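You operate a simulated robot arm through the tools that you are given. There is no shell and no other tool. Be economical: measure what you need, move in short steps, check, and stop when the job is done.

Carry out the task below with a simulated robot arm. There is one attempt and no reset: what you move stays moved.

TASK
Turn off the small hot plate, set the bowl on the white plate and wipe up the brown splash.
Fine: Knob to low and switch off before the bowl comes off; spill nothing. Use the yellow scrubber and put it back.

It is judged by the outcome, as a careful person would: the job done as asked, and still so three seconds after it is handed in. It fails if anything else is knocked over, pushed out of place, dropped, spilled or broken.

THE ROBOT
A 6-joint arm with a two-finger parallel gripper, fixed in place. Base frame: the origin is at the foot of the arm, x ahead of it, y to its left, z up; the work surface is at about z = 0.8. Lengths are in m, angles in degrees, forces in N, time in s.
With the tool pointing down near the work surface it reaches from about 0.26 to 0.68 m from the base axis. Its first joint turns from -66.0 to 66.0 degrees. Payload 2.9 kg.
Tool frame: the origin (TCP) lies between the finger pads and is the grasp point; the fingertips stand 0.03 m ahead of it; z points along the fingers, y is the line along which they close. The gripper opens to 0.11 m. The fingers are 0.02 m wide and 0.01 m thick; the gripper's body (0.048 by 0.112 m) begins 0.055 m behind the TCP.
Orientation is told as [roll, pitch, yaw] about the base's x, y, z axes, in that order, counted from this pose: with the fingers straight down and closing along the base's y, the tool's x points along the base's -x, its y along +y and its z along -z.

THE INTERFACE
- The arm moves only by the tool step_arm. Its argument "moves" is a list of rows, each a list of 7 numbers: the turn, a rotation vector about the tool's x, y, z in degrees, then the shift along the tool's x, y, z in mm, then the closure, from 0 (fully open) to 1 (shut). In form: [[ax, ay, az, tx, ty, tz, jaw], ...]. A call has 1 to 12 rows; each row shifts and turns the commanded pose from where the row before left it, along the tool's axes as they then stand. A row lasts 0.2 s, in which the tool goes at most 0.05 m and 8.6 degrees; a call with a longer step from one row to the next is refused whole, and so is a gripper value outside its range. A pose out of reach is approached as far as the arm can. The call stops where the force on the tool passes 50 N (or 10 N more than at its start, if that is more) or the arm is blocked; 0.2 s more then pass. The fingers move at their own pace (about 0.108 m/s each) and stop on an object; they squeeze with about 23 N. The grip force told is the motor's: it shows also when the fingers shut on nothing. Time passes only in rows, and 0.2 s behind the last, so rows that do not move let the fingers close. It gives the time, the measured TCP pose, the force on the tool (base axes), the opening and the grip force at its end, in the units of the frame above (readings bear some noise).
- Cameras (640 x 400 px; columns grow to the right, rows downward): "scene" is fixed at [0.0634, 0.4215, 1.3913]; the picture's right is [-0.88, -0.47, 0.00], its down [-0.24, 0.45, -0.86] and it looks along [0.40, -0.76, -0.50] (base axes); focal length 346 px, centre (320, 200). "wrist" rides on the gripper at [-0.036, 0, -0.057] in the tool frame; the picture's right is [0.00, -1.00, 0.00], its down [0.97, 0.00, -0.24] and it looks along [0.24, 0.00, 0.97] (tool axes); focal length 218 px, centre (320, 200).
- get_image(camera): a new picture of that camera. No time passes.
- measure_at(camera, pixels): for up to 12 pixels [column, row] of the newest picture of that camera ("zoom" is the newest enlarged one), the place [x, y, z] in the base frame of the surface seen there, good to about 0.002 m. No time passes.
- inspect(camera, box): a new picture of the part [left, top, right, bottom] of that camera's present view, enlarged. No time passes.
- finish_job(): hands the job in; it is judged then, once.

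Work in short steps. Measure before you move; look again where a grasp or a placing could have gone wrong, and mend it. You have 80 turns and 54 pictures in all, those below and enlarged ones among them. Open the gripper and draw the arm clear of the work before you hand the job in, unless the task says otherwise; then end with one line.

The tools are called after "Request:" by a JSON object that holds its "name" and its "arguments". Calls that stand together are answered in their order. step_arm: Moves the arm, as the interface text tells. Its arguments: {"type":"object","properties":{"moves":{"type":"array"}},"required":["moves"]} The other tools are called the same way: get_image (camera) takes a picture; measure_at (camera, pixels) gives the place of the surface under pixels of a picture; inspect (camera, box) takes an enlarged picture of a part of a camera's view; finish_job () hands the job in.

At the start:

```text
time: 0.0
tcp_pos: [0.3138, -0.2091, 1.1277]
tcp_rot: [0.1, 0.0, 0.1]
force: [-0.6, -0.6, 1.0]
grip_width: 0.1098
finger_force: 0.1
```

scene: 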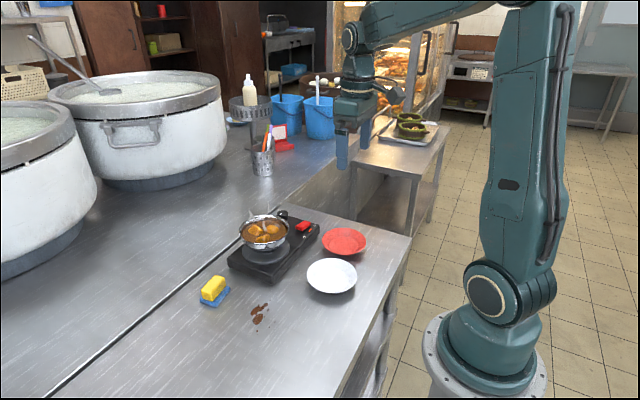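
wrist: 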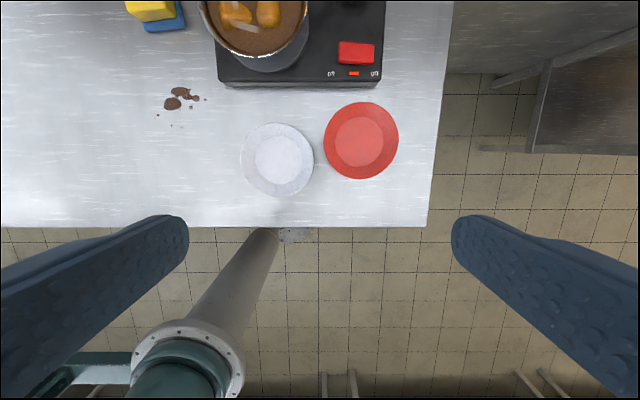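

I start by enlarging the work area in the scene view to see the hot plate, knob, switch, bowl and scrubber.

Request:
{"name": "inspect", "arguments": {"camera": "scene", "box": [180, 190, 380, 340]}}

Request:
{"name": "inspect", "arguments": {"camera": "wrist", "box": [120, 0, 460, 210]}}

```text
2.67 times, centred on (280, 265) of scene
```

zoom: 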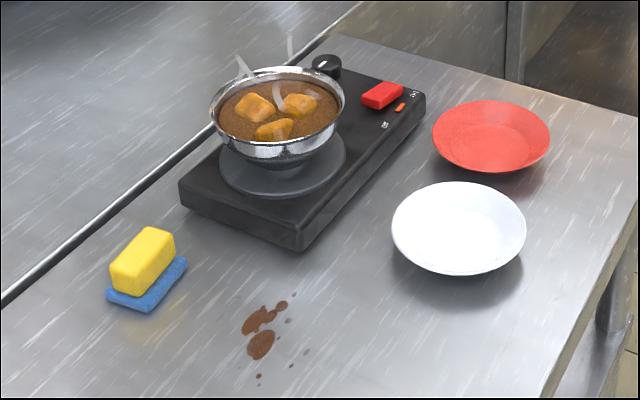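

```text
1.88 times, centred on (290, 105) of wrist
```

zoom: 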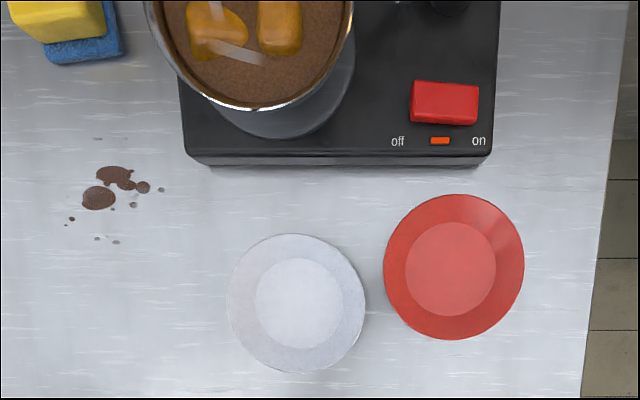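

The plates, splash and switch are visible: red switch at zoom (445,102) with "off" on the left, +y, side. I measure these in the wrist zoom, and the bowl, knob and scrubber in the scene view.

Request:
{"name": "measure_at", "arguments": {"camera": "zoom", "pixels": [[414, 100], [445, 98], [476, 100], [445, 120], [398, 141], [480, 141], [300, 303], [296, 371], [229, 302], [365, 302], [100, 198], [125, 178]]}}

Request:
{"name": "measure_at", "arguments": {"camera": "scene", "pixels": [[283, 214], [280, 213], [239, 231], [288, 229], [264, 248], [262, 216], [213, 284], [203, 297], [229, 290], [213, 305], [303, 225], [311, 231]]}}

Request:
{"name": "inspect", "arguments": {"camera": "scene", "box": [260, 200, 340, 250]}}

```text
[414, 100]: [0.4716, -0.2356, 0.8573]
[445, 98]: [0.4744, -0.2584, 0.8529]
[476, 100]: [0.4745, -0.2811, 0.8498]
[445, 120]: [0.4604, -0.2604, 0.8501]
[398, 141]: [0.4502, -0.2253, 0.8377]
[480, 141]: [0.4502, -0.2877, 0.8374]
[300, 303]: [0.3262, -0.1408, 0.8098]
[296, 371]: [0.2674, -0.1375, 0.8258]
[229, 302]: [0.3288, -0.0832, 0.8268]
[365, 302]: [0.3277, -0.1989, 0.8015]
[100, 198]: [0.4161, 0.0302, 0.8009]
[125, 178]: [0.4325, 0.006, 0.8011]
```

```text
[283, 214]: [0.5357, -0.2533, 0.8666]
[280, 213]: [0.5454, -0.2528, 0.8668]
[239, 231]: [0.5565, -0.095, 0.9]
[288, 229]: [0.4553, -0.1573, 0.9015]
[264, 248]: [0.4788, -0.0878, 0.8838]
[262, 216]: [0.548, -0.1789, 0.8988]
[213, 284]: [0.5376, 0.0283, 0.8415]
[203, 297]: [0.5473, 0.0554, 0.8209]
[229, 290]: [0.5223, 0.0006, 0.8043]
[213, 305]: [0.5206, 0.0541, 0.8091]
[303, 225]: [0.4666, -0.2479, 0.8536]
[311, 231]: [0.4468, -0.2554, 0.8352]
```

```text
8.00 times, centred on (300, 225) of scene
```

zoom: 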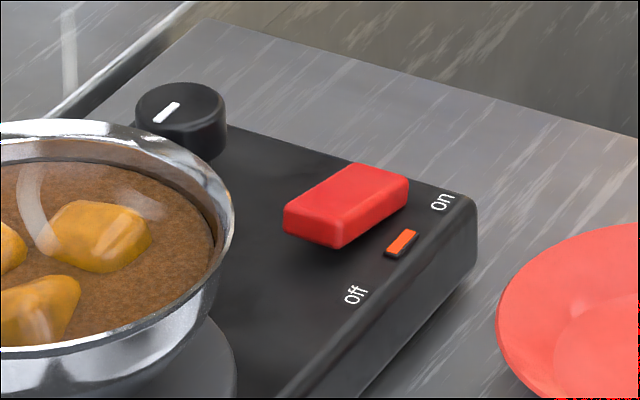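

The switch is a rocker with its "off" end (y≈-0.236) raised, and the knob is near (0.54,-0.255). I move the wrist camera above them to read the knob markings.

Request:
{"name": "step_arm", "arguments": {"moves": [[0, 0, 0, -37, -4, 8, 0], [0, 0, 0, -37, -4, 8, 0], [0, 0, 0, -37, -4, 8, 0], [0, 0, 0, -37, -4, 8, 0], [0, 0, 0, -38, -4, 8, 0], [0, 0, 0, 0, 0, 0, 0]]}}

Request:
{"name": "get_image", "arguments": {"camera": "wrist"}}

```text
time: 1.4
tcp_pos: [0.5003, -0.2284, 1.0872]
tcp_rot: [0.0, 0.0, 0.0]
force: [-0.3, -0.4, 0.2]
grip_width: 0.1099
finger_force: 0.0
```

```text
48 pictures are left
```

wrist: 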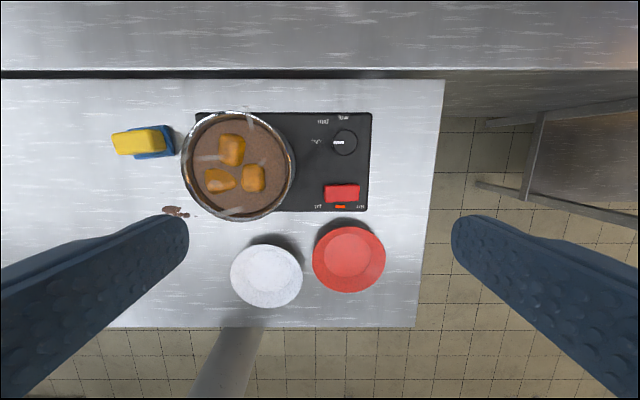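

Request:
{"name": "inspect", "arguments": {"camera": "wrist", "box": [285, 100, 385, 220]}}

Request:
{"name": "inspect", "arguments": {"camera": "wrist", "box": [100, 90, 320, 230]}}

```text
3.33 times, centred on (335, 160) of wrist
```

zoom: 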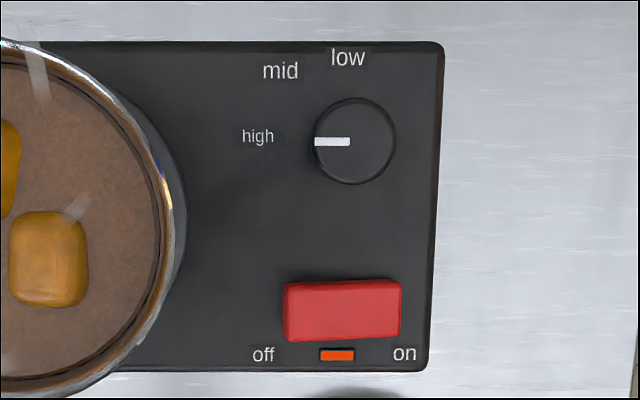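

```text
2.86 times, centred on (210, 160) of wrist
```

zoom: 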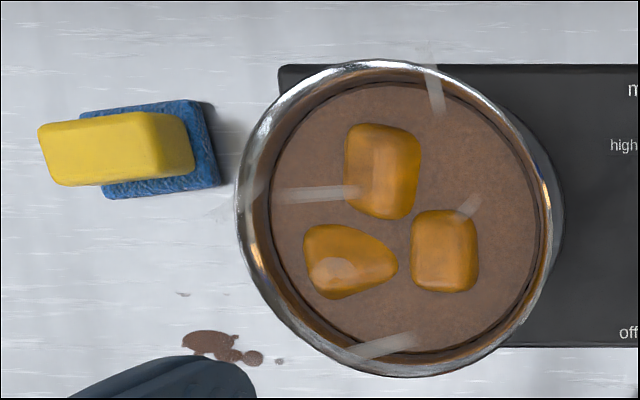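

The knob pointer is at "high" (+y) and "low" lies towards +x, so it needs about 90° clockwise from above. I measure the knob, bowl and scrubber exactly.

Request:
{"name": "measure_at", "arguments": {"camera": "zoom", "pixels": [[40, 135], [190, 140], [115, 118], [120, 170], [210, 150], [160, 106], [239, 200], [556, 222], [400, 66], [392, 375], [400, 270], [210, 345]]}}

Request:
{"name": "measure_at", "arguments": {"camera": "wrist", "pixels": [[333, 142], [344, 142], [355, 142], [344, 131], [344, 153], [338, 142], [342, 117], [323, 121], [316, 141], [330, 194], [340, 194], [355, 194]]}}

```text
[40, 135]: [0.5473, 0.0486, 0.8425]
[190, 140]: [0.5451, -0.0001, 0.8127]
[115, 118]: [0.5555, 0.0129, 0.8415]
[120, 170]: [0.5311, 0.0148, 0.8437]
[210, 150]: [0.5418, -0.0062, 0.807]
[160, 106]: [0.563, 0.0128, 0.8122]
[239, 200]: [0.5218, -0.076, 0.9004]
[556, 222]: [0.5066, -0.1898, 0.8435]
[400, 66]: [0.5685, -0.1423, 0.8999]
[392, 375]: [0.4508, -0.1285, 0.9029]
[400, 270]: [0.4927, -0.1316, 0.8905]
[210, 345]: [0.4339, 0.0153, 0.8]
```

```text
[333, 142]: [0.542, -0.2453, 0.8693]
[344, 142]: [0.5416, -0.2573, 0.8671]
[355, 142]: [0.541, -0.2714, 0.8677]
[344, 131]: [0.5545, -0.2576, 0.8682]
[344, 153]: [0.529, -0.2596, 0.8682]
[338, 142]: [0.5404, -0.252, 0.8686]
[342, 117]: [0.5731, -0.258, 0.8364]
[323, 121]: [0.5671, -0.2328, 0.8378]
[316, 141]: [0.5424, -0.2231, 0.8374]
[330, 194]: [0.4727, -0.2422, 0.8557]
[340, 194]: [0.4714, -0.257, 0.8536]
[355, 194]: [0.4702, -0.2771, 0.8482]
```

Knob centre is (0.5415,-0.258), top 0.868, about 0.028 wide. I go above it with the jaw half closed, to z≈0.93.

Request:
{"name": "step_arm", "arguments": {"moves": [[0, 0, 0, -20, -15, 30, 0.5], [0, 0, 0, -21, -15, 30, 0.5], [0, 0, 0, 0, 0, 40, 0.5], [0, 0, 0, 0, 0, 40, 0.5], [0, 0, 0, 0, 0, 17, 0.5], [0, 0, 0, 0, 0, 0, 0.5]]}}

Request:
{"name": "get_image", "arguments": {"camera": "wrist"}}

```text
time: 2.8
tcp_pos: [0.5409, -0.2594, 0.9305]
tcp_rot: [0.0, 0.0, 0.0]
force: [-0.1, 0.1, -0.3]
grip_width: 0.0552
finger_force: 0.0
```

```text
45 pictures are left
```

wrist: 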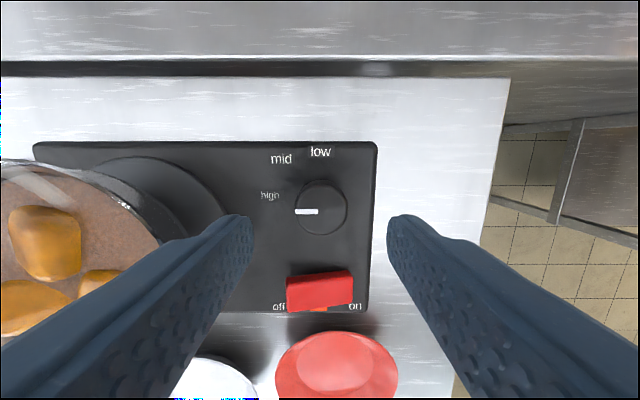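

Fingers straddle the knob at (321,207). I descend to z≈0.874 and close.

Request:
{"name": "step_arm", "arguments": {"moves": [[0, 0, 0, 0, 1, 20, 0.5], [0, 0, 0, 0, 0, 20, 0.5], [0, 0, 0, 0, 0, 17, 0.5], [0, 0, 0, 0, 0, 0, 0.75], [0, 0, 0, 0, 0, 0, 1], [0, 0, 0, 0, 0, 0, 1]]}}

```text
time: 4.2
tcp_pos: [0.5413, -0.259, 0.8721]
tcp_rot: [0.0, 0.0, -0.2]
force: [-0.1, -12.6, 0.3]
grip_width: 0.0314
finger_force: 23.1
```

Gripped (0.031 wide). I turn +90° about the tool z (clockwise from above), with a small relief shift against the sideways force.

Request:
{"name": "step_arm", "arguments": {"moves": [[0, 0, 0, 0, -1, 0, 1], [0, 0, 8.2, 0, 0, 0, 1], [0, 0, 8.2, 0, 0, 0, 1], [0, 0, 8.2, 0, 0, 0, 1], [0, 0, 8.2, 0, 0, 0, 1], [0, 0, 8.2, 0, 0, 0, 1], [0, 0, 8.2, 0, 0, 0, 1]]}}

Request:
{"name": "get_image", "arguments": {"camera": "wrist"}}

```text
time: 5.8
tcp_pos: [0.5397, -0.2604, 0.8736]
tcp_rot: [0.0, 0.0, -49.4]
force: [2.4, -13.4, 0.0]
grip_width: 0.0314
finger_force: 23.0
```

```text
44 pictures are left
```

wrist: 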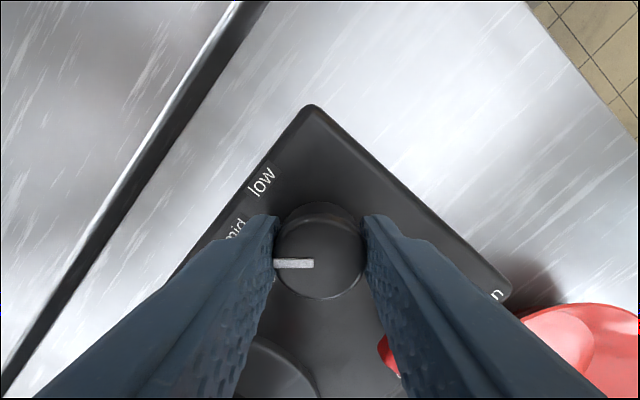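

The pointer turned with the gripper (now about at "mid"). I continue the remaining 41°.

Request:
{"name": "step_arm", "arguments": {"moves": [[0, 0, 8.2, 0, 0, 0, 1], [0, 0, 8.2, 0, 0, 0, 1], [0, 0, 8.2, 0, 0, 0, 1], [0, 0, 8.2, 0, 0, 0, 1], [0, 0, 8.0, 0, 0, 0, 1], [0, 0, 0, 0, 0, 0, 1]]}}

Request:
{"name": "get_image", "arguments": {"camera": "wrist"}}

```text
time: 7.2
tcp_pos: [0.5397, -0.2605, 0.8729]
tcp_rot: [0.0, 0.0, -90.1]
force: [3.7, -13.3, 0.3]
grip_width: 0.0313
finger_force: 23.7
```

```text
43 pictures are left
```

wrist: 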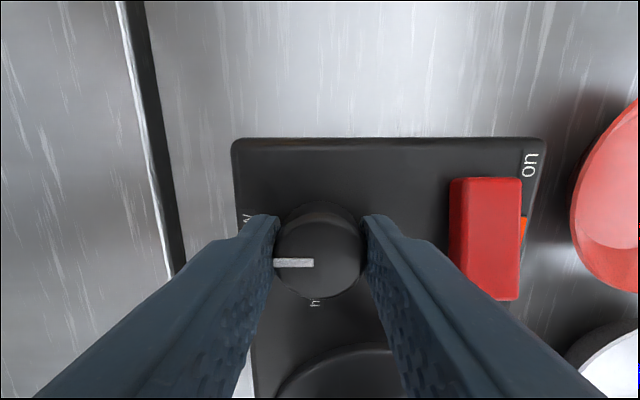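

The pointer now faces "low". I release, rise, and check.

Request:
{"name": "step_arm", "arguments": {"moves": [[0, 0, 0, 0, 0, 0, 0.6], [0, 0, 0, 0, 0, 0, 0.6], [0, 0, 0, 0, 0, -30, 0.6], [0, 0, 0, 0, 0, -40, 0.6], [0, 0, -8.5, 0, 0, -20, 0.6], [0, 0, -8.5, 0, 0, 0, 0.8], [0, 0, -8.5, 0, 0, 0, 1], [0, 0, -8.5, 0, 0, 0, 1], [0, 0, -8.5, 0, 0, 0, 1], [0, 0, -8.5, 0, 0, 0, 1], [0, 0, -8.5, 0, 0, 0, 1], [0, 0, -8.5, 0, 0, 0, 1]]}}

Request:
{"name": "get_image", "arguments": {"camera": "wrist"}}

```text
time: 9.8
tcp_pos: [0.5396, -0.2596, 0.964]
tcp_rot: [0.0, 0.0, -21.8]
force: [-0.4, 1.1, 0.6]
grip_width: 0.0
finger_force: 22.8
```

```text
42 pictures are left
```

wrist: 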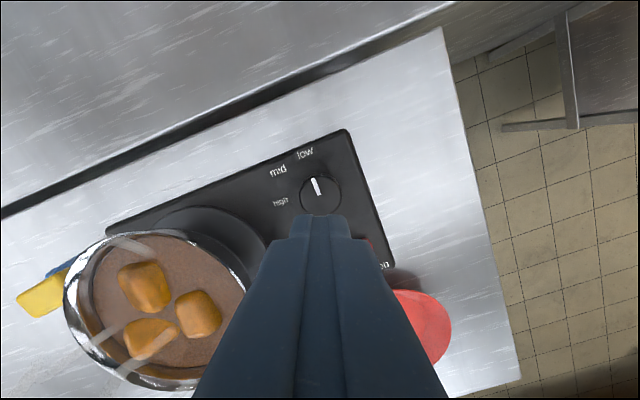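

The knob points at "low". Now I square up the closed fingers and move above the raised "off" end of the rocker at (0.472,-0.240).

Request:
{"name": "step_arm", "arguments": {"moves": [[0, 0, -7.3, 0, 0, 0, 1], [0, 0, -7.3, 0, 0, 0, 1], [0, 0, -7.3, 0, 0, 0, 1], [0, 0, 0, 34, 10, 0, 1], [0, 0, 0, 34, 10, 20, 1], [0, 0, 0, 0, 0, 40, 1], [0, 0, 0, 0, 0, 0, 1]]}}

Request:
{"name": "inspect", "arguments": {"camera": "scene", "box": [260, 190, 340, 240]}}

```text
time: 11.4
tcp_pos: [0.472, -0.2408, 0.9039]
tcp_rot: [0.0, 0.0, -0.1]
force: [0.1, -0.7, -0.4]
grip_width: 0.0
finger_force: 23.3
```

```text
8.00 times, centred on (300, 215) of scene
```

zoom: 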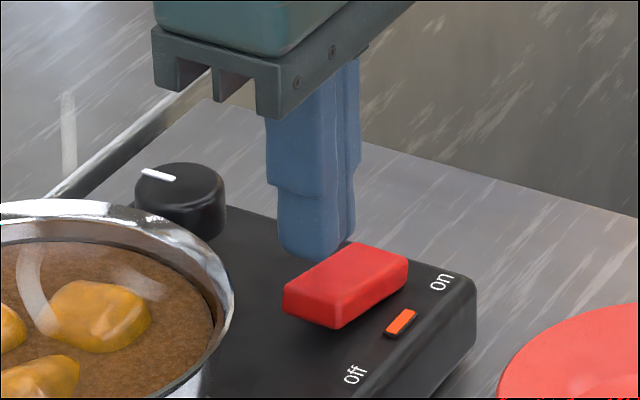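

The fingertips are above the raised end. I press down in small steps.

Request:
{"name": "step_arm", "arguments": {"moves": [[0, 0, 0, 0, 2, 10, 1], [0, 0, 0, 0, 0, 5, 1], [0, 0, 0, 0, 0, 3, 1], [0, 0, 0, 0, 0, 3, 1], [0, 0, 0, 0, 0, 3, 1], [0, 0, 0, 0, 0, 2, 1]]}}

Request:
{"name": "inspect", "arguments": {"camera": "scene", "box": [260, 190, 340, 240]}}

```text
time: 12.8
tcp_pos: [0.4722, -0.238, 0.8789]
tcp_rot: [-0.2, -0.1, -0.1]
force: [-7.3, 3.8, 23.1]
grip_width: 0.0001
finger_force: 23.2
```

```text
8.00 times, centred on (300, 215) of scene
```

zoom: 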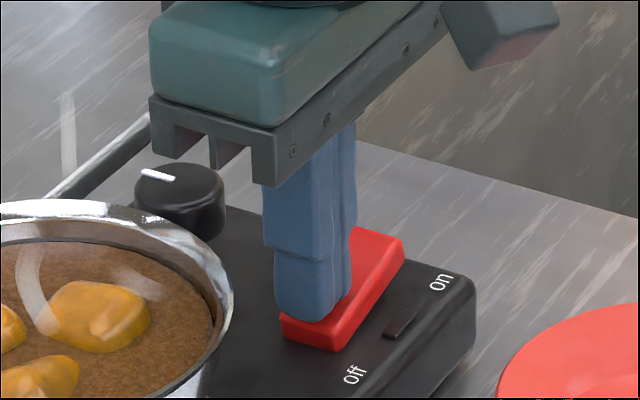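

The rocker's off end is down and the light is dark. I rise and position over the bowl's -y rim (rim diameter ≈0.119, wider than the gripper, so a rim pinch is needed), then look.

Request:
{"name": "step_arm", "arguments": {"moves": [[0, 0, 0, 0, 0, -20, 1], [0, 0, 0, 0, 0, -40, 1], [0, 0, 0, 0, 0, -40, 1], [0, 0, 0, -19, 22, -20, 0.8], [0, 0, 0, -19, 21, 0, 0.6], [0, 0, 0, 0, 0, 0, 0.6]]}}

Request:
{"name": "inspect", "arguments": {"camera": "scene", "box": [225, 195, 325, 275]}}

Request:
{"name": "get_image", "arguments": {"camera": "wrist"}}

```text
time: 14.2
tcp_pos: [0.5106, -0.1941, 0.9981]
tcp_rot: [-0.1, 0.0, -0.1]
force: [0.2, 0.4, -0.9]
grip_width: 0.044
finger_force: 0.1
```

```text
5.00 times, centred on (275, 235) of scene
```

zoom: 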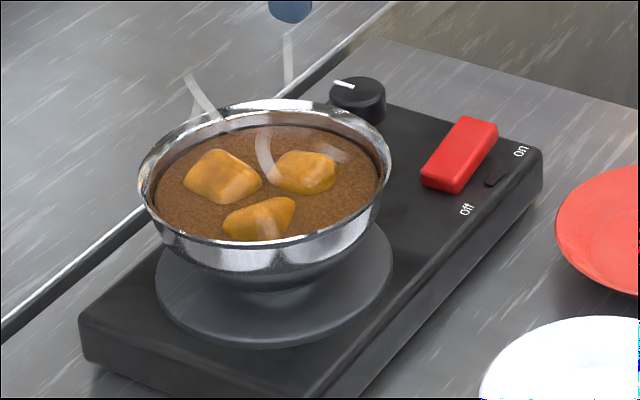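

```text
38 pictures are left
```

wrist: 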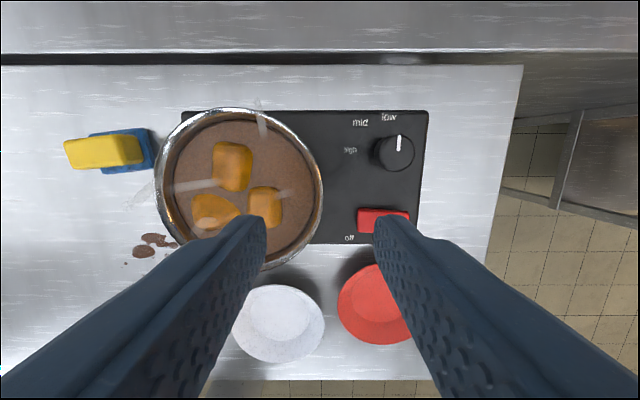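

Switch is off. I measure rim, wall and liquid points for an exact grasp.

Request:
{"name": "measure_at", "arguments": {"camera": "zoom", "pixels": [[141, 180], [388, 165], [265, 103], [240, 239], [340, 110], [160, 210], [360, 165], [330, 220], [230, 262], [230, 285], [300, 250], [340, 300]]}}

Request:
{"name": "measure_at", "arguments": {"camera": "wrist", "pixels": [[155, 188], [163, 188], [322, 188], [317, 190], [311, 190], [305, 190], [298, 190], [237, 109], [315, 215], [309, 155], [270, 123], [290, 165]]}}

```text
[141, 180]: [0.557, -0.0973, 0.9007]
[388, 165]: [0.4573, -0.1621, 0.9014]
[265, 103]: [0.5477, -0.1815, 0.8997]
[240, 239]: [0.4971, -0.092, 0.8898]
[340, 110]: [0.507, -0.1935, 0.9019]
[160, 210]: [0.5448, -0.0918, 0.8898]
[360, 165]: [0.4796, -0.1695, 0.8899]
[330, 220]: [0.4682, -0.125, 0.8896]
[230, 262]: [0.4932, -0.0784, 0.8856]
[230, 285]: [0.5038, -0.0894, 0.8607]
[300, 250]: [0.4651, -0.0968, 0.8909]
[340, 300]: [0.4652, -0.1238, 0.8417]
```

```text
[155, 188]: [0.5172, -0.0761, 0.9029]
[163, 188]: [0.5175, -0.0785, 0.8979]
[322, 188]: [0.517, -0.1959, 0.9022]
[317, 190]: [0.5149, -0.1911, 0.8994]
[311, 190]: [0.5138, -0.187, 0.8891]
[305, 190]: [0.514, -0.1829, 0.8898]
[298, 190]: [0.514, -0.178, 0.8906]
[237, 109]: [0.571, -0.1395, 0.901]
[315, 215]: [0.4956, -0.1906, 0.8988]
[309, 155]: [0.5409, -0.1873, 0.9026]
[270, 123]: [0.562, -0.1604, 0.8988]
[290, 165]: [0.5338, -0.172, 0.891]
```

The bowl centre is (0.511,-0.136), rim radius 0.06 at z≈0.901, liquid at 0.890, and the wall is upright for the top ~15 mm. I narrow the jaw to 26 mm and descend straddling the wall at (0.511,-0.194).

Request:
{"name": "step_arm", "arguments": {"moves": [[0, 0, 0, 0, 0, 20, 0.76], [0, 0, 0, 0, 0, 20, 0.76], [0, 0, 0, 0, 0, 20, 0.76], [0, 0, 0, 0, 0, 10, 0.76], [0, 0, 0, 0, 0, 0, 0.76]]}}

Request:
{"name": "get_image", "arguments": {"camera": "wrist"}}

Request:
{"name": "inspect", "arguments": {"camera": "scene", "box": [225, 175, 325, 255]}}

```text
time: 15.4
tcp_pos: [0.51, -0.1952, 0.9282]
tcp_rot: [0.1, 0.0, -0.1]
force: [-1.0, 0.2, -0.6]
grip_width: 0.0263
finger_force: 0.0
```

```text
37 pictures are left
```

wrist: 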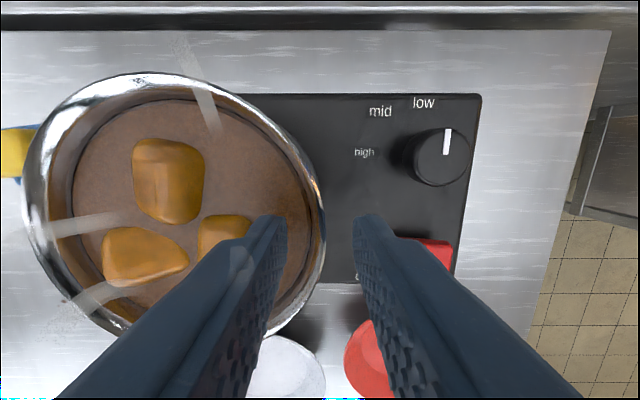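

```text
5.00 times, centred on (275, 215) of scene
```

zoom: 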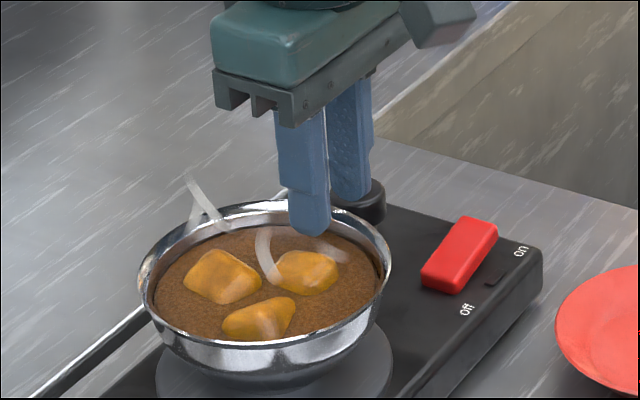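

The fingers straddle the wall. I go down 14 mm more and close gently in steps.

Request:
{"name": "step_arm", "arguments": {"moves": [[0, 0, 0, 0, 1, 7, 0.76], [0, 0, 0, 0, 0, 7, 0.76], [0, 0, 0, 0, 0, 0, 0.85], [0, 0, 0, 0, 0, 0, 0.92], [0, 0, 0, 0, 0, 0, 1], [0, 0, 0, 0, 0, 0, 1]]}}

Request:
{"name": "inspect", "arguments": {"camera": "scene", "box": [225, 175, 325, 255]}}

```text
time: 16.8
tcp_pos: [0.5097, -0.1928, 0.9144]
tcp_rot: [0.0, -0.1, 0.0]
force: [0.6, 4.7, 9.3]
grip_width: 0.0147
finger_force: 22.9
```

```text
5.00 times, centred on (275, 215) of scene
```

zoom: 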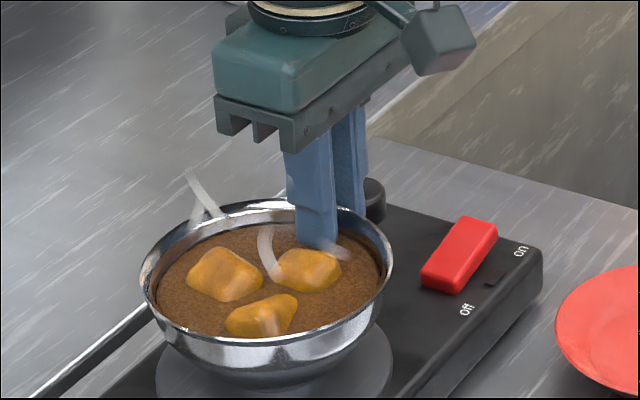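

The jaw stopped at 14.7 mm with an upward push: the wall slopes about 25°, so a vertical pinch is wedged and poor. I release, rise, and tilt the tool 25° to match the wall.

Request:
{"name": "step_arm", "arguments": {"moves": [[0, 0, 0, 0, 0, 0, 0.8], [0, 0, 0, 0, 0, 0, 0.76], [0, 0, 0, 0, 0, -15, 0.76], [0, 0, 0, 0, 0, -25, 0.76], [0, 0, 0, 0, -17.5, 0, 0.8], [-8.33, 0, 0, 0, 0, 0, 0.8], [-8.33, 0, 0, 0, 0, 0, 0.8], [-8.33, 0, 0, 0, 0, 0, 0.8], [0, 0, 0, 0, 0, 0, 0.8]]}}

Request:
{"name": "get_image", "arguments": {"camera": "wrist"}}

Request:
{"name": "inspect", "arguments": {"camera": "scene", "box": [225, 175, 325, 255]}}

```text
time: 18.8
tcp_pos: [0.509, -0.2117, 0.9536]
tcp_rot: [25.0, -0.1, 0.0]
force: [0.2, -0.2, 0.1]
grip_width: 0.0219
finger_force: 0.1
```

```text
34 pictures are left
```

wrist: 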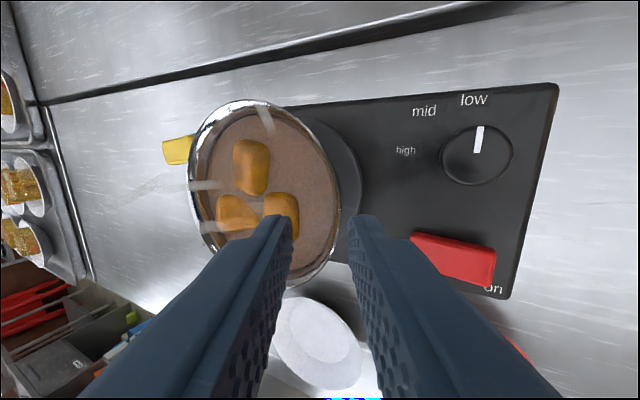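

```text
5.00 times, centred on (275, 215) of scene
```

zoom: 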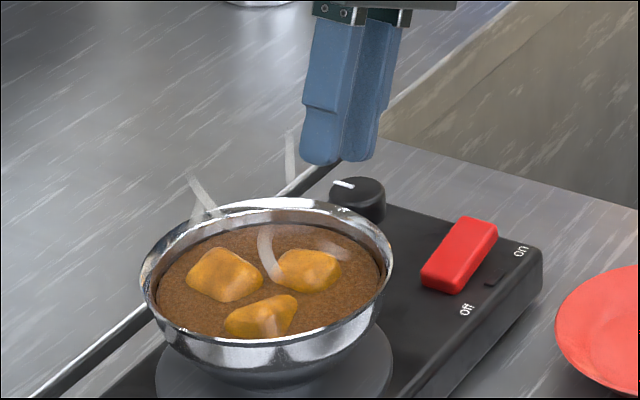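

The bowl looks undisturbed. I measure the rim and outer wall on the -y side from this tilted view.

Request:
{"name": "measure_at", "arguments": {"camera": "wrist", "pixels": [[340, 200], [337, 200], [334, 200], [331, 200], [328, 200], [324, 200], [320, 200], [343, 200], [192, 165], [242, 102], [337, 190], [337, 215]]}}

Request:
{"name": "measure_at", "arguments": {"camera": "zoom", "pixels": [[240, 337], [240, 342], [240, 350], [240, 358], [240, 366], [240, 374], [240, 382], [341, 210], [267, 200], [141, 280], [391, 262], [300, 345]]}}

```text
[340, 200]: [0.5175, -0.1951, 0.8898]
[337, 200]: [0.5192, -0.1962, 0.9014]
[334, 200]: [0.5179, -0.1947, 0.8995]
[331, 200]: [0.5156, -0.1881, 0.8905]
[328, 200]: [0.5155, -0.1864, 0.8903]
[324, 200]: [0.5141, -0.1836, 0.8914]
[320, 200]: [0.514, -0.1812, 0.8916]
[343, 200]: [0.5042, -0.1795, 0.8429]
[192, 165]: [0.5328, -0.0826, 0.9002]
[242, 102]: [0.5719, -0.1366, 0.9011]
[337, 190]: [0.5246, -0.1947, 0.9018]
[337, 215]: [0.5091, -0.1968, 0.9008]
```

```text
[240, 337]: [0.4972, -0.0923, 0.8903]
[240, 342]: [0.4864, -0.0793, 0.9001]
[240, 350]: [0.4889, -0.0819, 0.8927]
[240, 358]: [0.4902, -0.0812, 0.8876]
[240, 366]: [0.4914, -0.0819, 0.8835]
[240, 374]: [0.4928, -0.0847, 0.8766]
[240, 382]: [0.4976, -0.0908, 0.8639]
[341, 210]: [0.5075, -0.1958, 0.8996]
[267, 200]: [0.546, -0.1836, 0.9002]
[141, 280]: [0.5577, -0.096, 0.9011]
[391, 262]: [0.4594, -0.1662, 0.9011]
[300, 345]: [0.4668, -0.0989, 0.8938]
```

Request:
{"name": "inspect", "arguments": {"camera": "wrist", "box": [180, 90, 380, 215]}}

```text
3.20 times, centred on (280, 152) of wrist
```

zoom: 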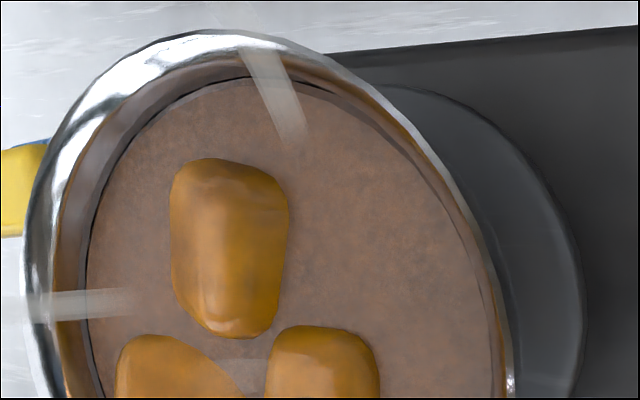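

Request:
{"name": "measure_at", "arguments": {"camera": "zoom", "pixels": [[28, 270], [34, 270], [40, 270], [46, 270], [52, 270], [58, 270], [64, 270], [70, 270], [76, 270], [82, 270], [88, 270], [96, 270]]}}

```text
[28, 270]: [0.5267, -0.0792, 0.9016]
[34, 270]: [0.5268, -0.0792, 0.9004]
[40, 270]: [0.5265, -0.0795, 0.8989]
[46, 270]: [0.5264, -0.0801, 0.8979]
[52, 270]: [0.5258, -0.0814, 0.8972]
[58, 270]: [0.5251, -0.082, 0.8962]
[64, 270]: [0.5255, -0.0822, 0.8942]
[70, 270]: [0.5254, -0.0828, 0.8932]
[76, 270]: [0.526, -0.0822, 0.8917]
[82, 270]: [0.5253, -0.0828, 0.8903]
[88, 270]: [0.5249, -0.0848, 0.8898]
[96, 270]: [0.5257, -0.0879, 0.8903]
```

The wall slopes about 18–20° and is ~3–5 mm thick. I set tilt to 20°, align on the wall line, descend along the tool axis and close.

Request:
{"name": "step_arm", "arguments": {"moves": [[5, 0, 0, -1.5, -2.5, 0, 0.8], [0, 0, 0, 0, 0, 13, 0.8], [0, 0, 0, 0, 0, 13, 0.8], [0, 0, 0, 0, 0, 8, 0.8], [0, 0, 0, 0, 0, 6, 0.8], [0, 0, 0, 0, 0, 0, 0.8]]}}

Request:
{"name": "inspect", "arguments": {"camera": "scene", "box": [225, 175, 325, 255]}}

Request:
{"name": "inspect", "arguments": {"camera": "wrist", "box": [160, 90, 400, 240]}}

```text
time: 20.2
tcp_pos: [0.5125, -0.2006, 0.9146]
tcp_rot: [20.0, 0.0, -0.1]
force: [0.1, 0.3, -0.7]
grip_width: 0.0222
finger_force: 0.1
```

```text
5.00 times, centred on (275, 215) of scene
```

zoom: 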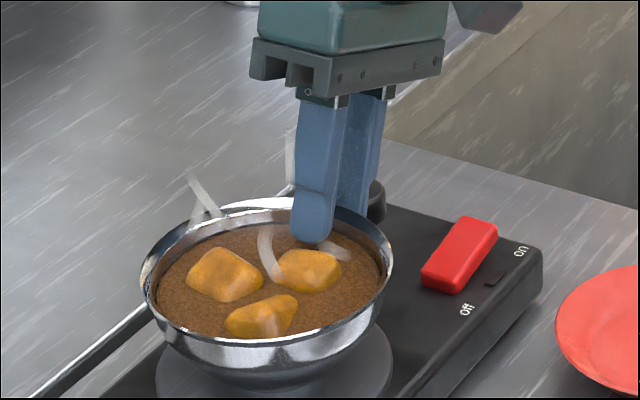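

```text
2.67 times, centred on (280, 165) of wrist
```

zoom: 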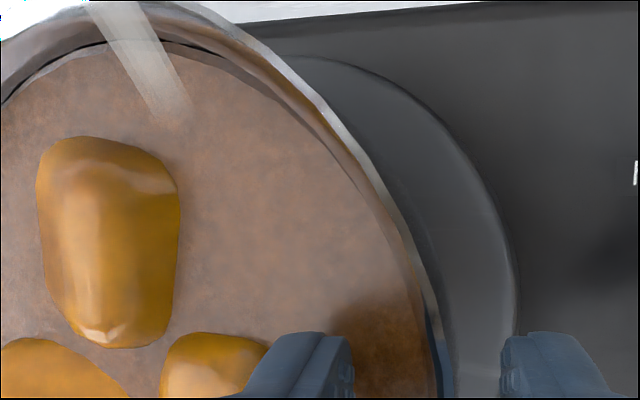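

The wall lies between the fingers with no contact force. I close in steps.

Request:
{"name": "step_arm", "arguments": {"moves": [[0, 0, 0, 0, 0, 0, 0.88], [0, 0, 0, 0, 0, 0, 0.94], [0, 0, 0, 0, 0, 0, 1], [0, 0, 0, 0, 0, 0, 1]]}}

Request:
{"name": "get_image", "arguments": {"camera": "wrist"}}

```text
time: 21.2
tcp_pos: [0.5122, -0.1996, 0.915]
tcp_rot: [19.9, 0.0, -0.1]
force: [-0.6, 0.2, 5.1]
grip_width: 0.0077
finger_force: 22.9
```

```text
29 pictures are left
```

wrist: 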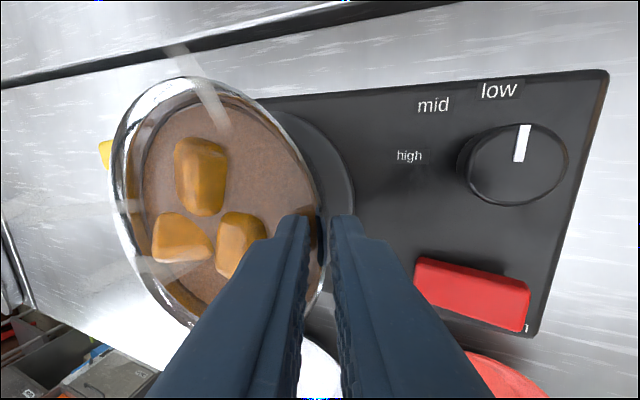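

Now the jaw holds at 7.7 mm, nearly flush. I test-lift 6 mm slowly and look for tilt.

Request:
{"name": "step_arm", "arguments": {"moves": [[0, 0, 0, 0, 0.7, -1.9, 1], [0, 0, 0, 0, 0.7, -1.9, 1], [0, 0, 0, 0, 0.7, -1.9, 1], [0, 0, 0, 0, 0, 0, 1]]}}

Request:
{"name": "inspect", "arguments": {"camera": "scene", "box": [225, 175, 325, 255]}}

```text
time: 22.2
tcp_pos: [0.5124, -0.1988, 0.9219]
tcp_rot: [19.9, 0.0, -0.1]
force: [-0.6, 1.0, 1.2]
grip_width: 0.0065
finger_force: 23.0
```

```text
5.00 times, centred on (275, 215) of scene
```

zoom: 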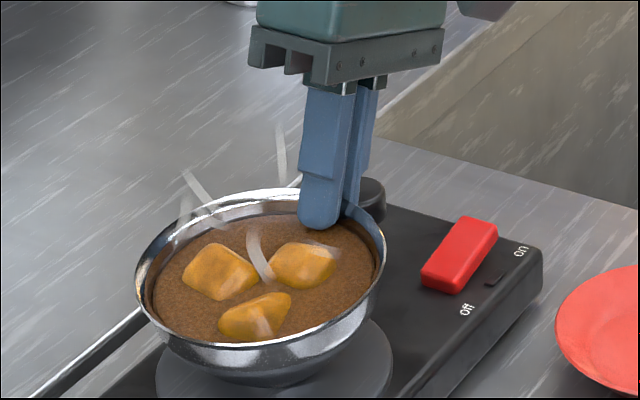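

The near rim rose while the far side seems still down. I measure rim heights around.

Request:
{"name": "measure_at", "arguments": {"camera": "zoom", "pixels": [[136, 275], [265, 191], [384, 250], [240, 344], [300, 337], [380, 235], [180, 320], [190, 215], [240, 384]]}}

```text
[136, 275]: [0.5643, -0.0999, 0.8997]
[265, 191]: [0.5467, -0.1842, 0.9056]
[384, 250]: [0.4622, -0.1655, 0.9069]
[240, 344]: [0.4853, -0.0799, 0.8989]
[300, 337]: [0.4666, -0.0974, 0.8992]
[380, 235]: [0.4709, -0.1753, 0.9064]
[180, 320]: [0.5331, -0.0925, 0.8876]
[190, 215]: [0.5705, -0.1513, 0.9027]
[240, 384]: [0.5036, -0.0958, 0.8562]
```

Tilt of about 4° while the jaw went to 6.5 mm (now flush): the wall wants ~25°. I set it back down, open, re-tilt by 5°, go 2 mm deeper and re-close.

Request:
{"name": "step_arm", "arguments": {"moves": [[0, 0, 0, 0, -0.7, 1.9, 1], [0, 0, 0, 0, -0.7, 1.9, 1], [0, 0, 0, 0, -0.7, 1.9, 1], [0, 0, 0, 0, 0, 0, 0.92], [0, 0, 0, 0, 0, 0, 0.86], [-5, 0, 0, 0, -2, 0, 0.86], [0, 0, 0, 0, 0, 2, 0.86], [0, 0, 0, 0, 0, 0, 0.93], [0, 0, 0, 0, 0, 0, 1], [0, 0, 0, 0, 0, 0, 1]]}}

Request:
{"name": "inspect", "arguments": {"camera": "scene", "box": [225, 175, 325, 255]}}

```text
time: 24.4
tcp_pos: [0.5111, -0.1999, 0.9117]
tcp_rot: [25.0, 0.0, 0.0]
force: [-2.5, 2.2, 3.9]
grip_width: 0.0066
finger_force: 23.2
```

```text
5.00 times, centred on (275, 215) of scene
```

zoom: 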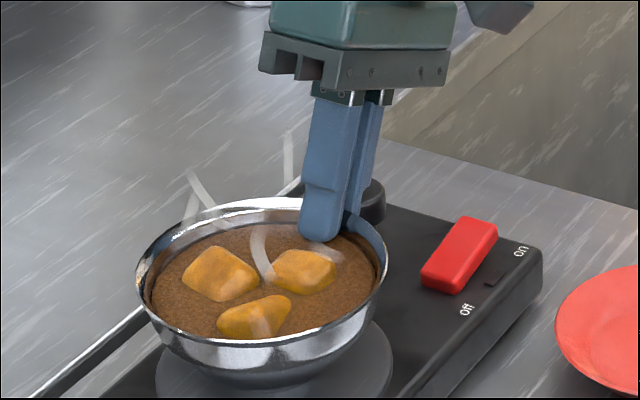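

Width 6.6 mm, bowl level again. I test-lift 6 mm again.

Request:
{"name": "step_arm", "arguments": {"moves": [[0, 0, 0, 0, 0.85, -1.8, 1], [0, 0, 0, 0, 0.85, -1.8, 1], [0, 0, 0, 0, 0.85, -1.8, 1], [0, 0, 0, 0, 0, 0, 1]]}}

Request:
{"name": "inspect", "arguments": {"camera": "scene", "box": [225, 175, 325, 255]}}

Request:
{"name": "measure_at", "arguments": {"camera": "zoom", "pixels": [[136, 275], [265, 198], [384, 255], [240, 346], [300, 339], [380, 240], [190, 222]]}}

```text
time: 25.4
tcp_pos: [0.5106, -0.2011, 0.9193]
tcp_rot: [25.0, 0.0, 0.0]
force: [1.0, 0.4, -3.4]
grip_width: 0.0055
finger_force: 22.6
```

```text
5.00 times, centred on (275, 215) of scene
```

zoom: 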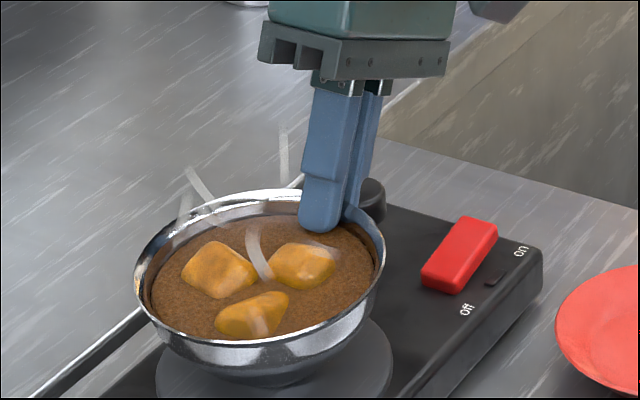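

```text
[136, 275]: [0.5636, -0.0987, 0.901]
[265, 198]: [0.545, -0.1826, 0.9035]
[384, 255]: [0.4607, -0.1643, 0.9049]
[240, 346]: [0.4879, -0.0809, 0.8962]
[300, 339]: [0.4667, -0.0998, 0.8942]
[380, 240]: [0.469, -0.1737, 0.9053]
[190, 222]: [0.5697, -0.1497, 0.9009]
```

Load is now about 3.4 N and the tilt about 3°, the jaw having settled to 5.5 mm. I lift slightly more while tilting the tool 3° further to level the bowl, then re-measure.

Request:
{"name": "step_arm", "arguments": {"moves": [[-1.5, 0, 0, 0, 0.85, -1.8, 1], [-1.5, 0, 0, 0, 0.85, -1.8, 1], [0, 0, 0, 0, 0.85, -1.8, 1], [0, 0, 0, 0, 0.85, -1.8, 1], [0, 0, 0, 0, 0, 0, 1]]}}

Request:
{"name": "inspect", "arguments": {"camera": "scene", "box": [225, 175, 325, 255]}}

Request:
{"name": "measure_at", "arguments": {"camera": "zoom", "pixels": [[134, 265], [265, 187], [382, 245], [240, 334], [300, 327], [380, 230], [190, 210]]}}

```text
time: 26.6
tcp_pos: [0.5128, -0.2006, 0.9257]
tcp_rot: [28.0, 0.0, -0.1]
force: [-0.7, 0.6, -3.3]
grip_width: 0.0054
finger_force: 23.5
```

```text
5.00 times, centred on (275, 215) of scene
```

zoom: 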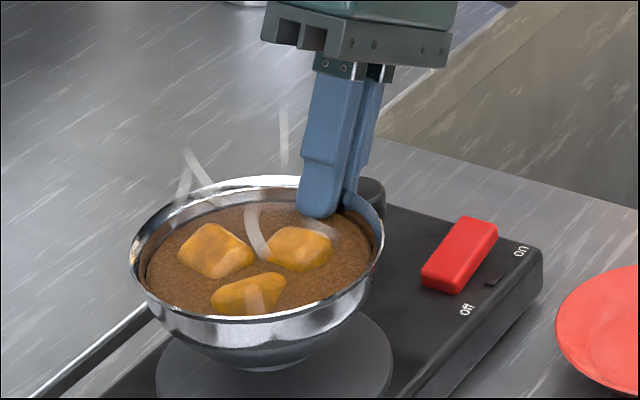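

```text
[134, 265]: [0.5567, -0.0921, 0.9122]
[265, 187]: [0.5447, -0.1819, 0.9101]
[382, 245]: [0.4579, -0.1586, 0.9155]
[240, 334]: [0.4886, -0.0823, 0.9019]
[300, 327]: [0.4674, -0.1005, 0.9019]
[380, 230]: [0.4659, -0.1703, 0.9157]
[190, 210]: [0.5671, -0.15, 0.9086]
```

The load is steady at 3.3 N, so the bowl is free and nearly level. I lift 32 mm more, gently, and take a scene picture to locate the white plate.

Request:
{"name": "step_arm", "arguments": {"moves": [[0, 0, 0, 0, 1.9, -3.5, 1], [0, 0, 0, 0, 3.75, -7.06, 1], [0, 0, 0, 0, 3.75, -7.06, 1], [0, 0, 0, 0, 3.75, -7.06, 1], [0, 0, 0, 0, 1.9, -3.5, 1], [0, 0, 0, 0, 0, 0, 1]]}}

Request:
{"name": "inspect", "arguments": {"camera": "scene", "box": [220, 160, 380, 310]}}

```text
time: 28.0
tcp_pos: [0.5124, -0.2014, 0.9584]
tcp_rot: [27.9, 0.0, -0.1]
force: [0.0, 0.2, -3.4]
grip_width: 0.0054
finger_force: 22.6
```

```text
2.67 times, centred on (300, 235) of scene
```

zoom: 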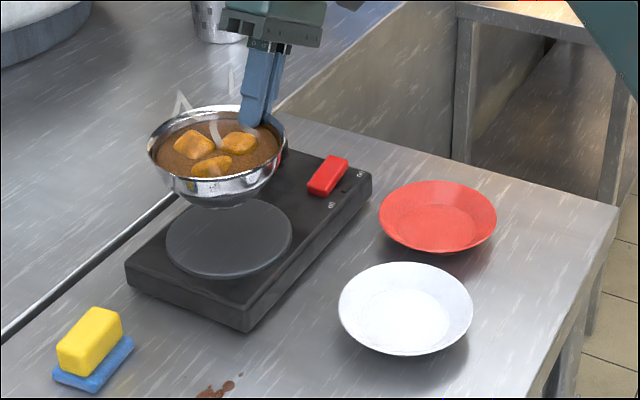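

Holding steady. I measure the white plate's rim and well, and the bowl's rim and foot.

Request:
{"name": "measure_at", "arguments": {"camera": "zoom", "pixels": [[341, 300], [469, 315], [402, 265], [405, 351], [405, 322], [150, 150], [285, 135], [215, 108], [205, 192], [225, 205], [232, 238], [270, 155]]}}

```text
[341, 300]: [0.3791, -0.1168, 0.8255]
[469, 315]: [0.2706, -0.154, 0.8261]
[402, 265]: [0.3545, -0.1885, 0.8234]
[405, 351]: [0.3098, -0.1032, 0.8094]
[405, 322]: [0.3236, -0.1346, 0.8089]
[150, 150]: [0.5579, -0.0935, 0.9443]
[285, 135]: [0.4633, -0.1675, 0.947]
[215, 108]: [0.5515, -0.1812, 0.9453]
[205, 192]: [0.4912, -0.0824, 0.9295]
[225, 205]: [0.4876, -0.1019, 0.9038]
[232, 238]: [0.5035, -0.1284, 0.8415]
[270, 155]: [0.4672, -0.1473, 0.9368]
```

The bowl centre is about (0.5105,-0.134), the plate centre (0.3255,-0.139). The rim is level within ~1.5°. I carry it 185 mm toward -x, ramped, at constant height.

Request:
{"name": "step_arm", "arguments": {"moves": [[0, 0, 0, 7, 0, 0, 1], [0, 0, 0, 15, 0, 0, 1], [0, 0, 0, 22, 0, 0, 1], [0, 0, 0, 25, 0, 0, 1], [0, 0, 0, 25, -2.2, -1.2, 1], [0, 0, 0, 25, -2.2, -1.2, 1], [0, 0, 0, 25, 0, 0, 1], [0, 0, 0, 20, 0, 0, 1], [0, 0, 0, 13, 0, 0, 1], [0, 0, 0, 8, 0, 0, 1], [0, 0, 0, 0, 0, 0, 1]]}}

Request:
{"name": "inspect", "arguments": {"camera": "scene", "box": [260, 180, 400, 310]}}

```text
time: 30.4
tcp_pos: [0.3262, -0.2057, 0.9575]
tcp_rot: [28.0, 0.1, -0.1]
force: [0.1, 0.9, -3.6]
grip_width: 0.0053
finger_force: 23.4
```

```text
3.08 times, centred on (330, 245) of scene
```

zoom: 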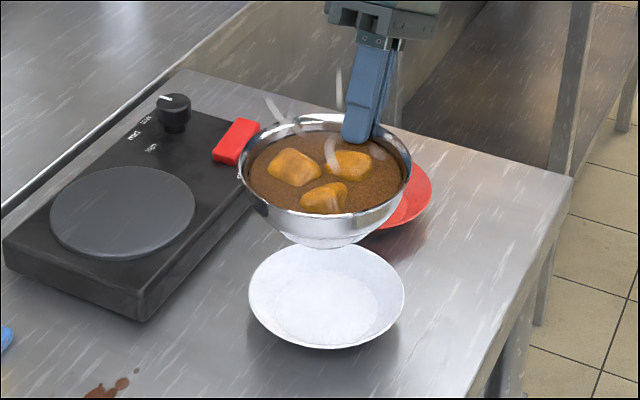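

Request:
{"name": "measure_at", "arguments": {"camera": "zoom", "pixels": [[239, 172], [409, 172], [320, 115], [325, 212], [250, 290], [402, 308], [330, 346], [325, 300], [300, 230], [390, 210], [285, 125], [400, 145]]}}

```text
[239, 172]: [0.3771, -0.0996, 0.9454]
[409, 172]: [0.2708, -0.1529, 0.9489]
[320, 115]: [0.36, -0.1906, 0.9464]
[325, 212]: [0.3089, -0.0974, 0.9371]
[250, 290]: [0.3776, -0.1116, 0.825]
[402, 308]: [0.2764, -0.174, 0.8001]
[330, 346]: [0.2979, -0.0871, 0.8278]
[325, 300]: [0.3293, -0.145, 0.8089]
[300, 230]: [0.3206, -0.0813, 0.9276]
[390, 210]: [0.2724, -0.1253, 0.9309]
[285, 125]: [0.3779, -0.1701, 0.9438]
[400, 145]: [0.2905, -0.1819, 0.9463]
```

Bowl and plate centres agree within ~2 mm. I lower 68 mm, slowing at the end.

Request:
{"name": "step_arm", "arguments": {"moves": [[0, 0, 0, 0, -3.75, 7.06, 1], [0, 0, 0, 0, -5.63, 10.6, 1], [0, 0, 0, 0, -7.04, 13.25, 1], [0, 0, 0, 0, -7.04, 13.25, 1], [0, 0, 0, 0, -4.69, 8.83, 1], [0, 0, 0, 0, -2.35, 4.4, 1], [0, 0, 0, 0, -1.4, 2.65, 1], [0, 0, 0, 0, 0, 0, 1]]}}

Request:
{"name": "inspect", "arguments": {"camera": "scene", "box": [260, 200, 400, 310]}}

```text
time: 32.2
tcp_pos: [0.3265, -0.2063, 0.8905]
tcp_rot: [28.0, 0.0, 0.0]
force: [-0.6, 0.2, -3.0]
grip_width: 0.0054
finger_force: 23.3
```

```text
3.64 times, centred on (330, 255) of scene
```

zoom: 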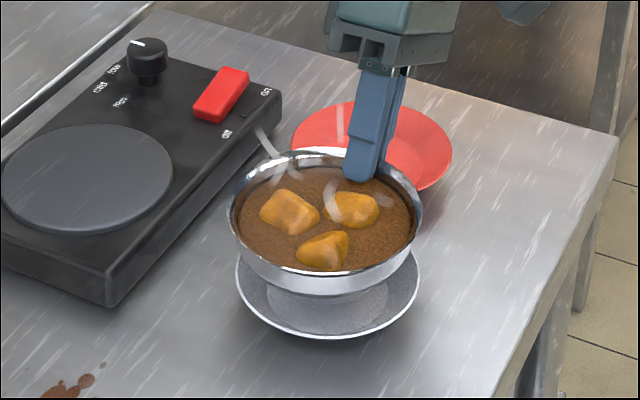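

Still hanging (−3.0 N). I lower in 2 mm steps watching the force.

Request:
{"name": "step_arm", "arguments": {"moves": [[0, 0, 0, 0, -0.94, 1.77, 1], [0, 0, 0, 0, -0.94, 1.77, 1], [0, 0, 0, 0, -0.94, 1.77, 1], [0, 0, 0, 0, 0, 0, 1]]}}

```text
time: 33.2
tcp_pos: [0.3262, -0.2065, 0.8829]
tcp_rot: [28.1, 0.0, -0.1]
force: [-0.2, 0.2, -3.6]
grip_width: 0.0055
finger_force: 22.7
```

Request:
{"name": "step_arm", "arguments": {"moves": [[0, 0, 0, 0, -0.94, 1.77, 1], [0, 0, 0, 0, 0, 0, 1]]}}

```text
time: 33.8
tcp_pos: [0.3256, -0.2063, 0.8836]
tcp_rot: [28.0, 0.0, -0.1]
force: [-0.1, 0.1, -4.0]
grip_width: 0.005
finger_force: 23.1
```

Request:
{"name": "step_arm", "arguments": {"moves": [[0, 0, 0, 0, -0.7, 1.33, 1], [0, 0, 0, 0, -0.7, 1.33, 1], [0, 0, 0, 0, 0, 0, 1]]}}

Request:
{"name": "inspect", "arguments": {"camera": "scene", "box": [260, 200, 400, 310]}}

```text
time: 34.6
tcp_pos: [0.3269, -0.2052, 0.879]
tcp_rot: [28.0, 0.0, -0.1]
force: [0.0, -0.7, 0.5]
grip_width: 0.0058
finger_force: 23.4
```

```text
3.64 times, centred on (330, 255) of scene
```

zoom: 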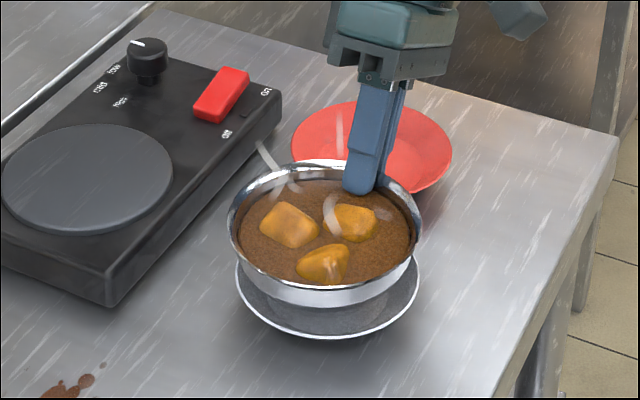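

The force went from −4 to +0.5 N: the foot is on the plate. I nudge 0.7 mm more, open gently, and withdraw along the tool axis.

Request:
{"name": "step_arm", "arguments": {"moves": [[0, 0, 0, 0, -0.35, 0.6, 1], [0, 0, 0, 0, 0, 0, 0.94], [0, 0, 0, 0, 0, 0, 0.9], [0, 0, 0, 0, 0, 0, 0.84], [0, 0, 0, 0, 0, 0, 0.84], [0, 0, 0, 0, 0, -8, 0.84], [0, 0, 0, 0, 0, -15, 0.84], [0, 0, 0, 0, 0, -25, 0.84], [0, 0, 0, 0, 0, -40, 0.84], [0, 0, 0, 0, 0, -40, 0.84], [0, 0, 0, 0, 0, 0, 0.84]]}}

Request:
{"name": "inspect", "arguments": {"camera": "scene", "box": [200, 190, 400, 340]}}

```text
time: 37.0
tcp_pos: [0.3262, -0.2657, 0.993]
tcp_rot: [28.0, 0.1, -0.2]
force: [-0.7, -0.6, 1.1]
grip_width: 0.0177
finger_force: 0.0
```

```text
2.67 times, centred on (300, 265) of scene
```

zoom: 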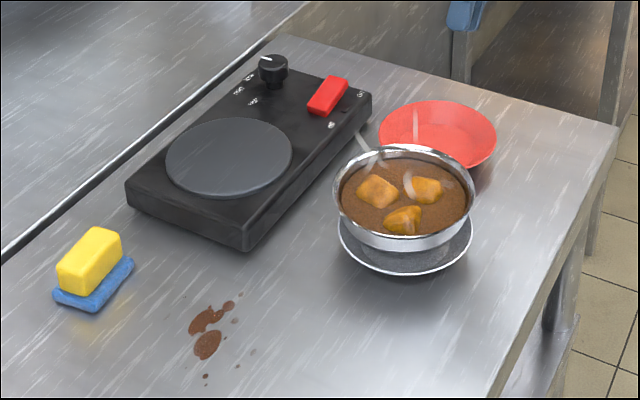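

The bowl sits centred on the white plate, nothing spilled. Now I level the tool and fly at z≈1.0 toward the yellow scrubber.

Request:
{"name": "step_arm", "arguments": {"moves": [[7, 0, 0, 0, 0, -5, 0.5], [7, 0, 0, 0, 0, -5, 0.5], [7, 0, 0, 0, 0, 0, 0.5], [7, 0, 0, 0, 0, 0, 0.5], [0, 0, 0, -21.8, 37, 0, 0.3], [0, 0, 0, -21.8, 37, 0, 0.3], [0, 0, 0, -21.8, 37, 0, 0.3], [0, 0, 0, -21.8, 37, 0, 0.3], [0, 0, 0, -21.8, 37, 0, 0.3], [0, 0, 0, -21.8, 37, 0, 0.3], [0, 0, 0, -21.8, 37, 0, 0.3], [0, 0, 0, -21.8, 37, 0, 0.3]]}}

Request:
{"name": "inspect", "arguments": {"camera": "wrist", "box": [200, 60, 440, 320]}}

Request:
{"name": "inspect", "arguments": {"camera": "scene", "box": [190, 260, 290, 340]}}

```text
time: 39.6
tcp_pos: [0.5019, 0.0258, 1.0017]
tcp_rot: [0.1, 0.0, -0.1]
force: [-0.6, 1.2, -0.1]
grip_width: 0.077
finger_force: 0.1
```

```text
1.54 times, centred on (320, 190) of wrist
```

zoom: 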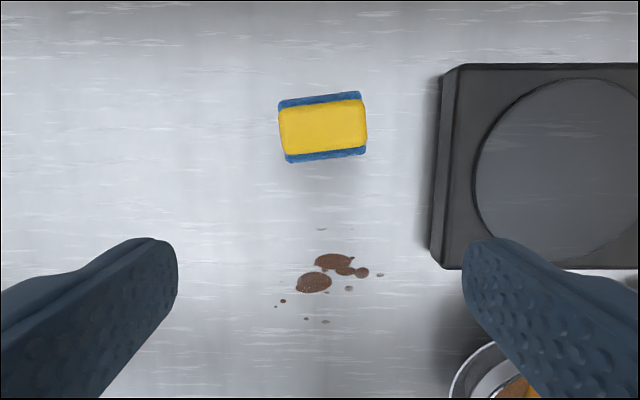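

```text
5.00 times, centred on (240, 300) of scene
```

zoom: 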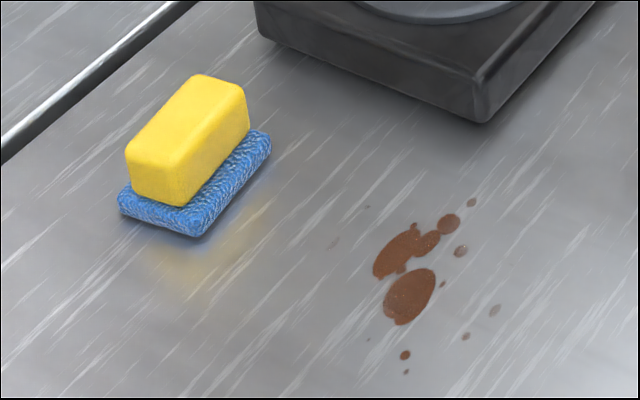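

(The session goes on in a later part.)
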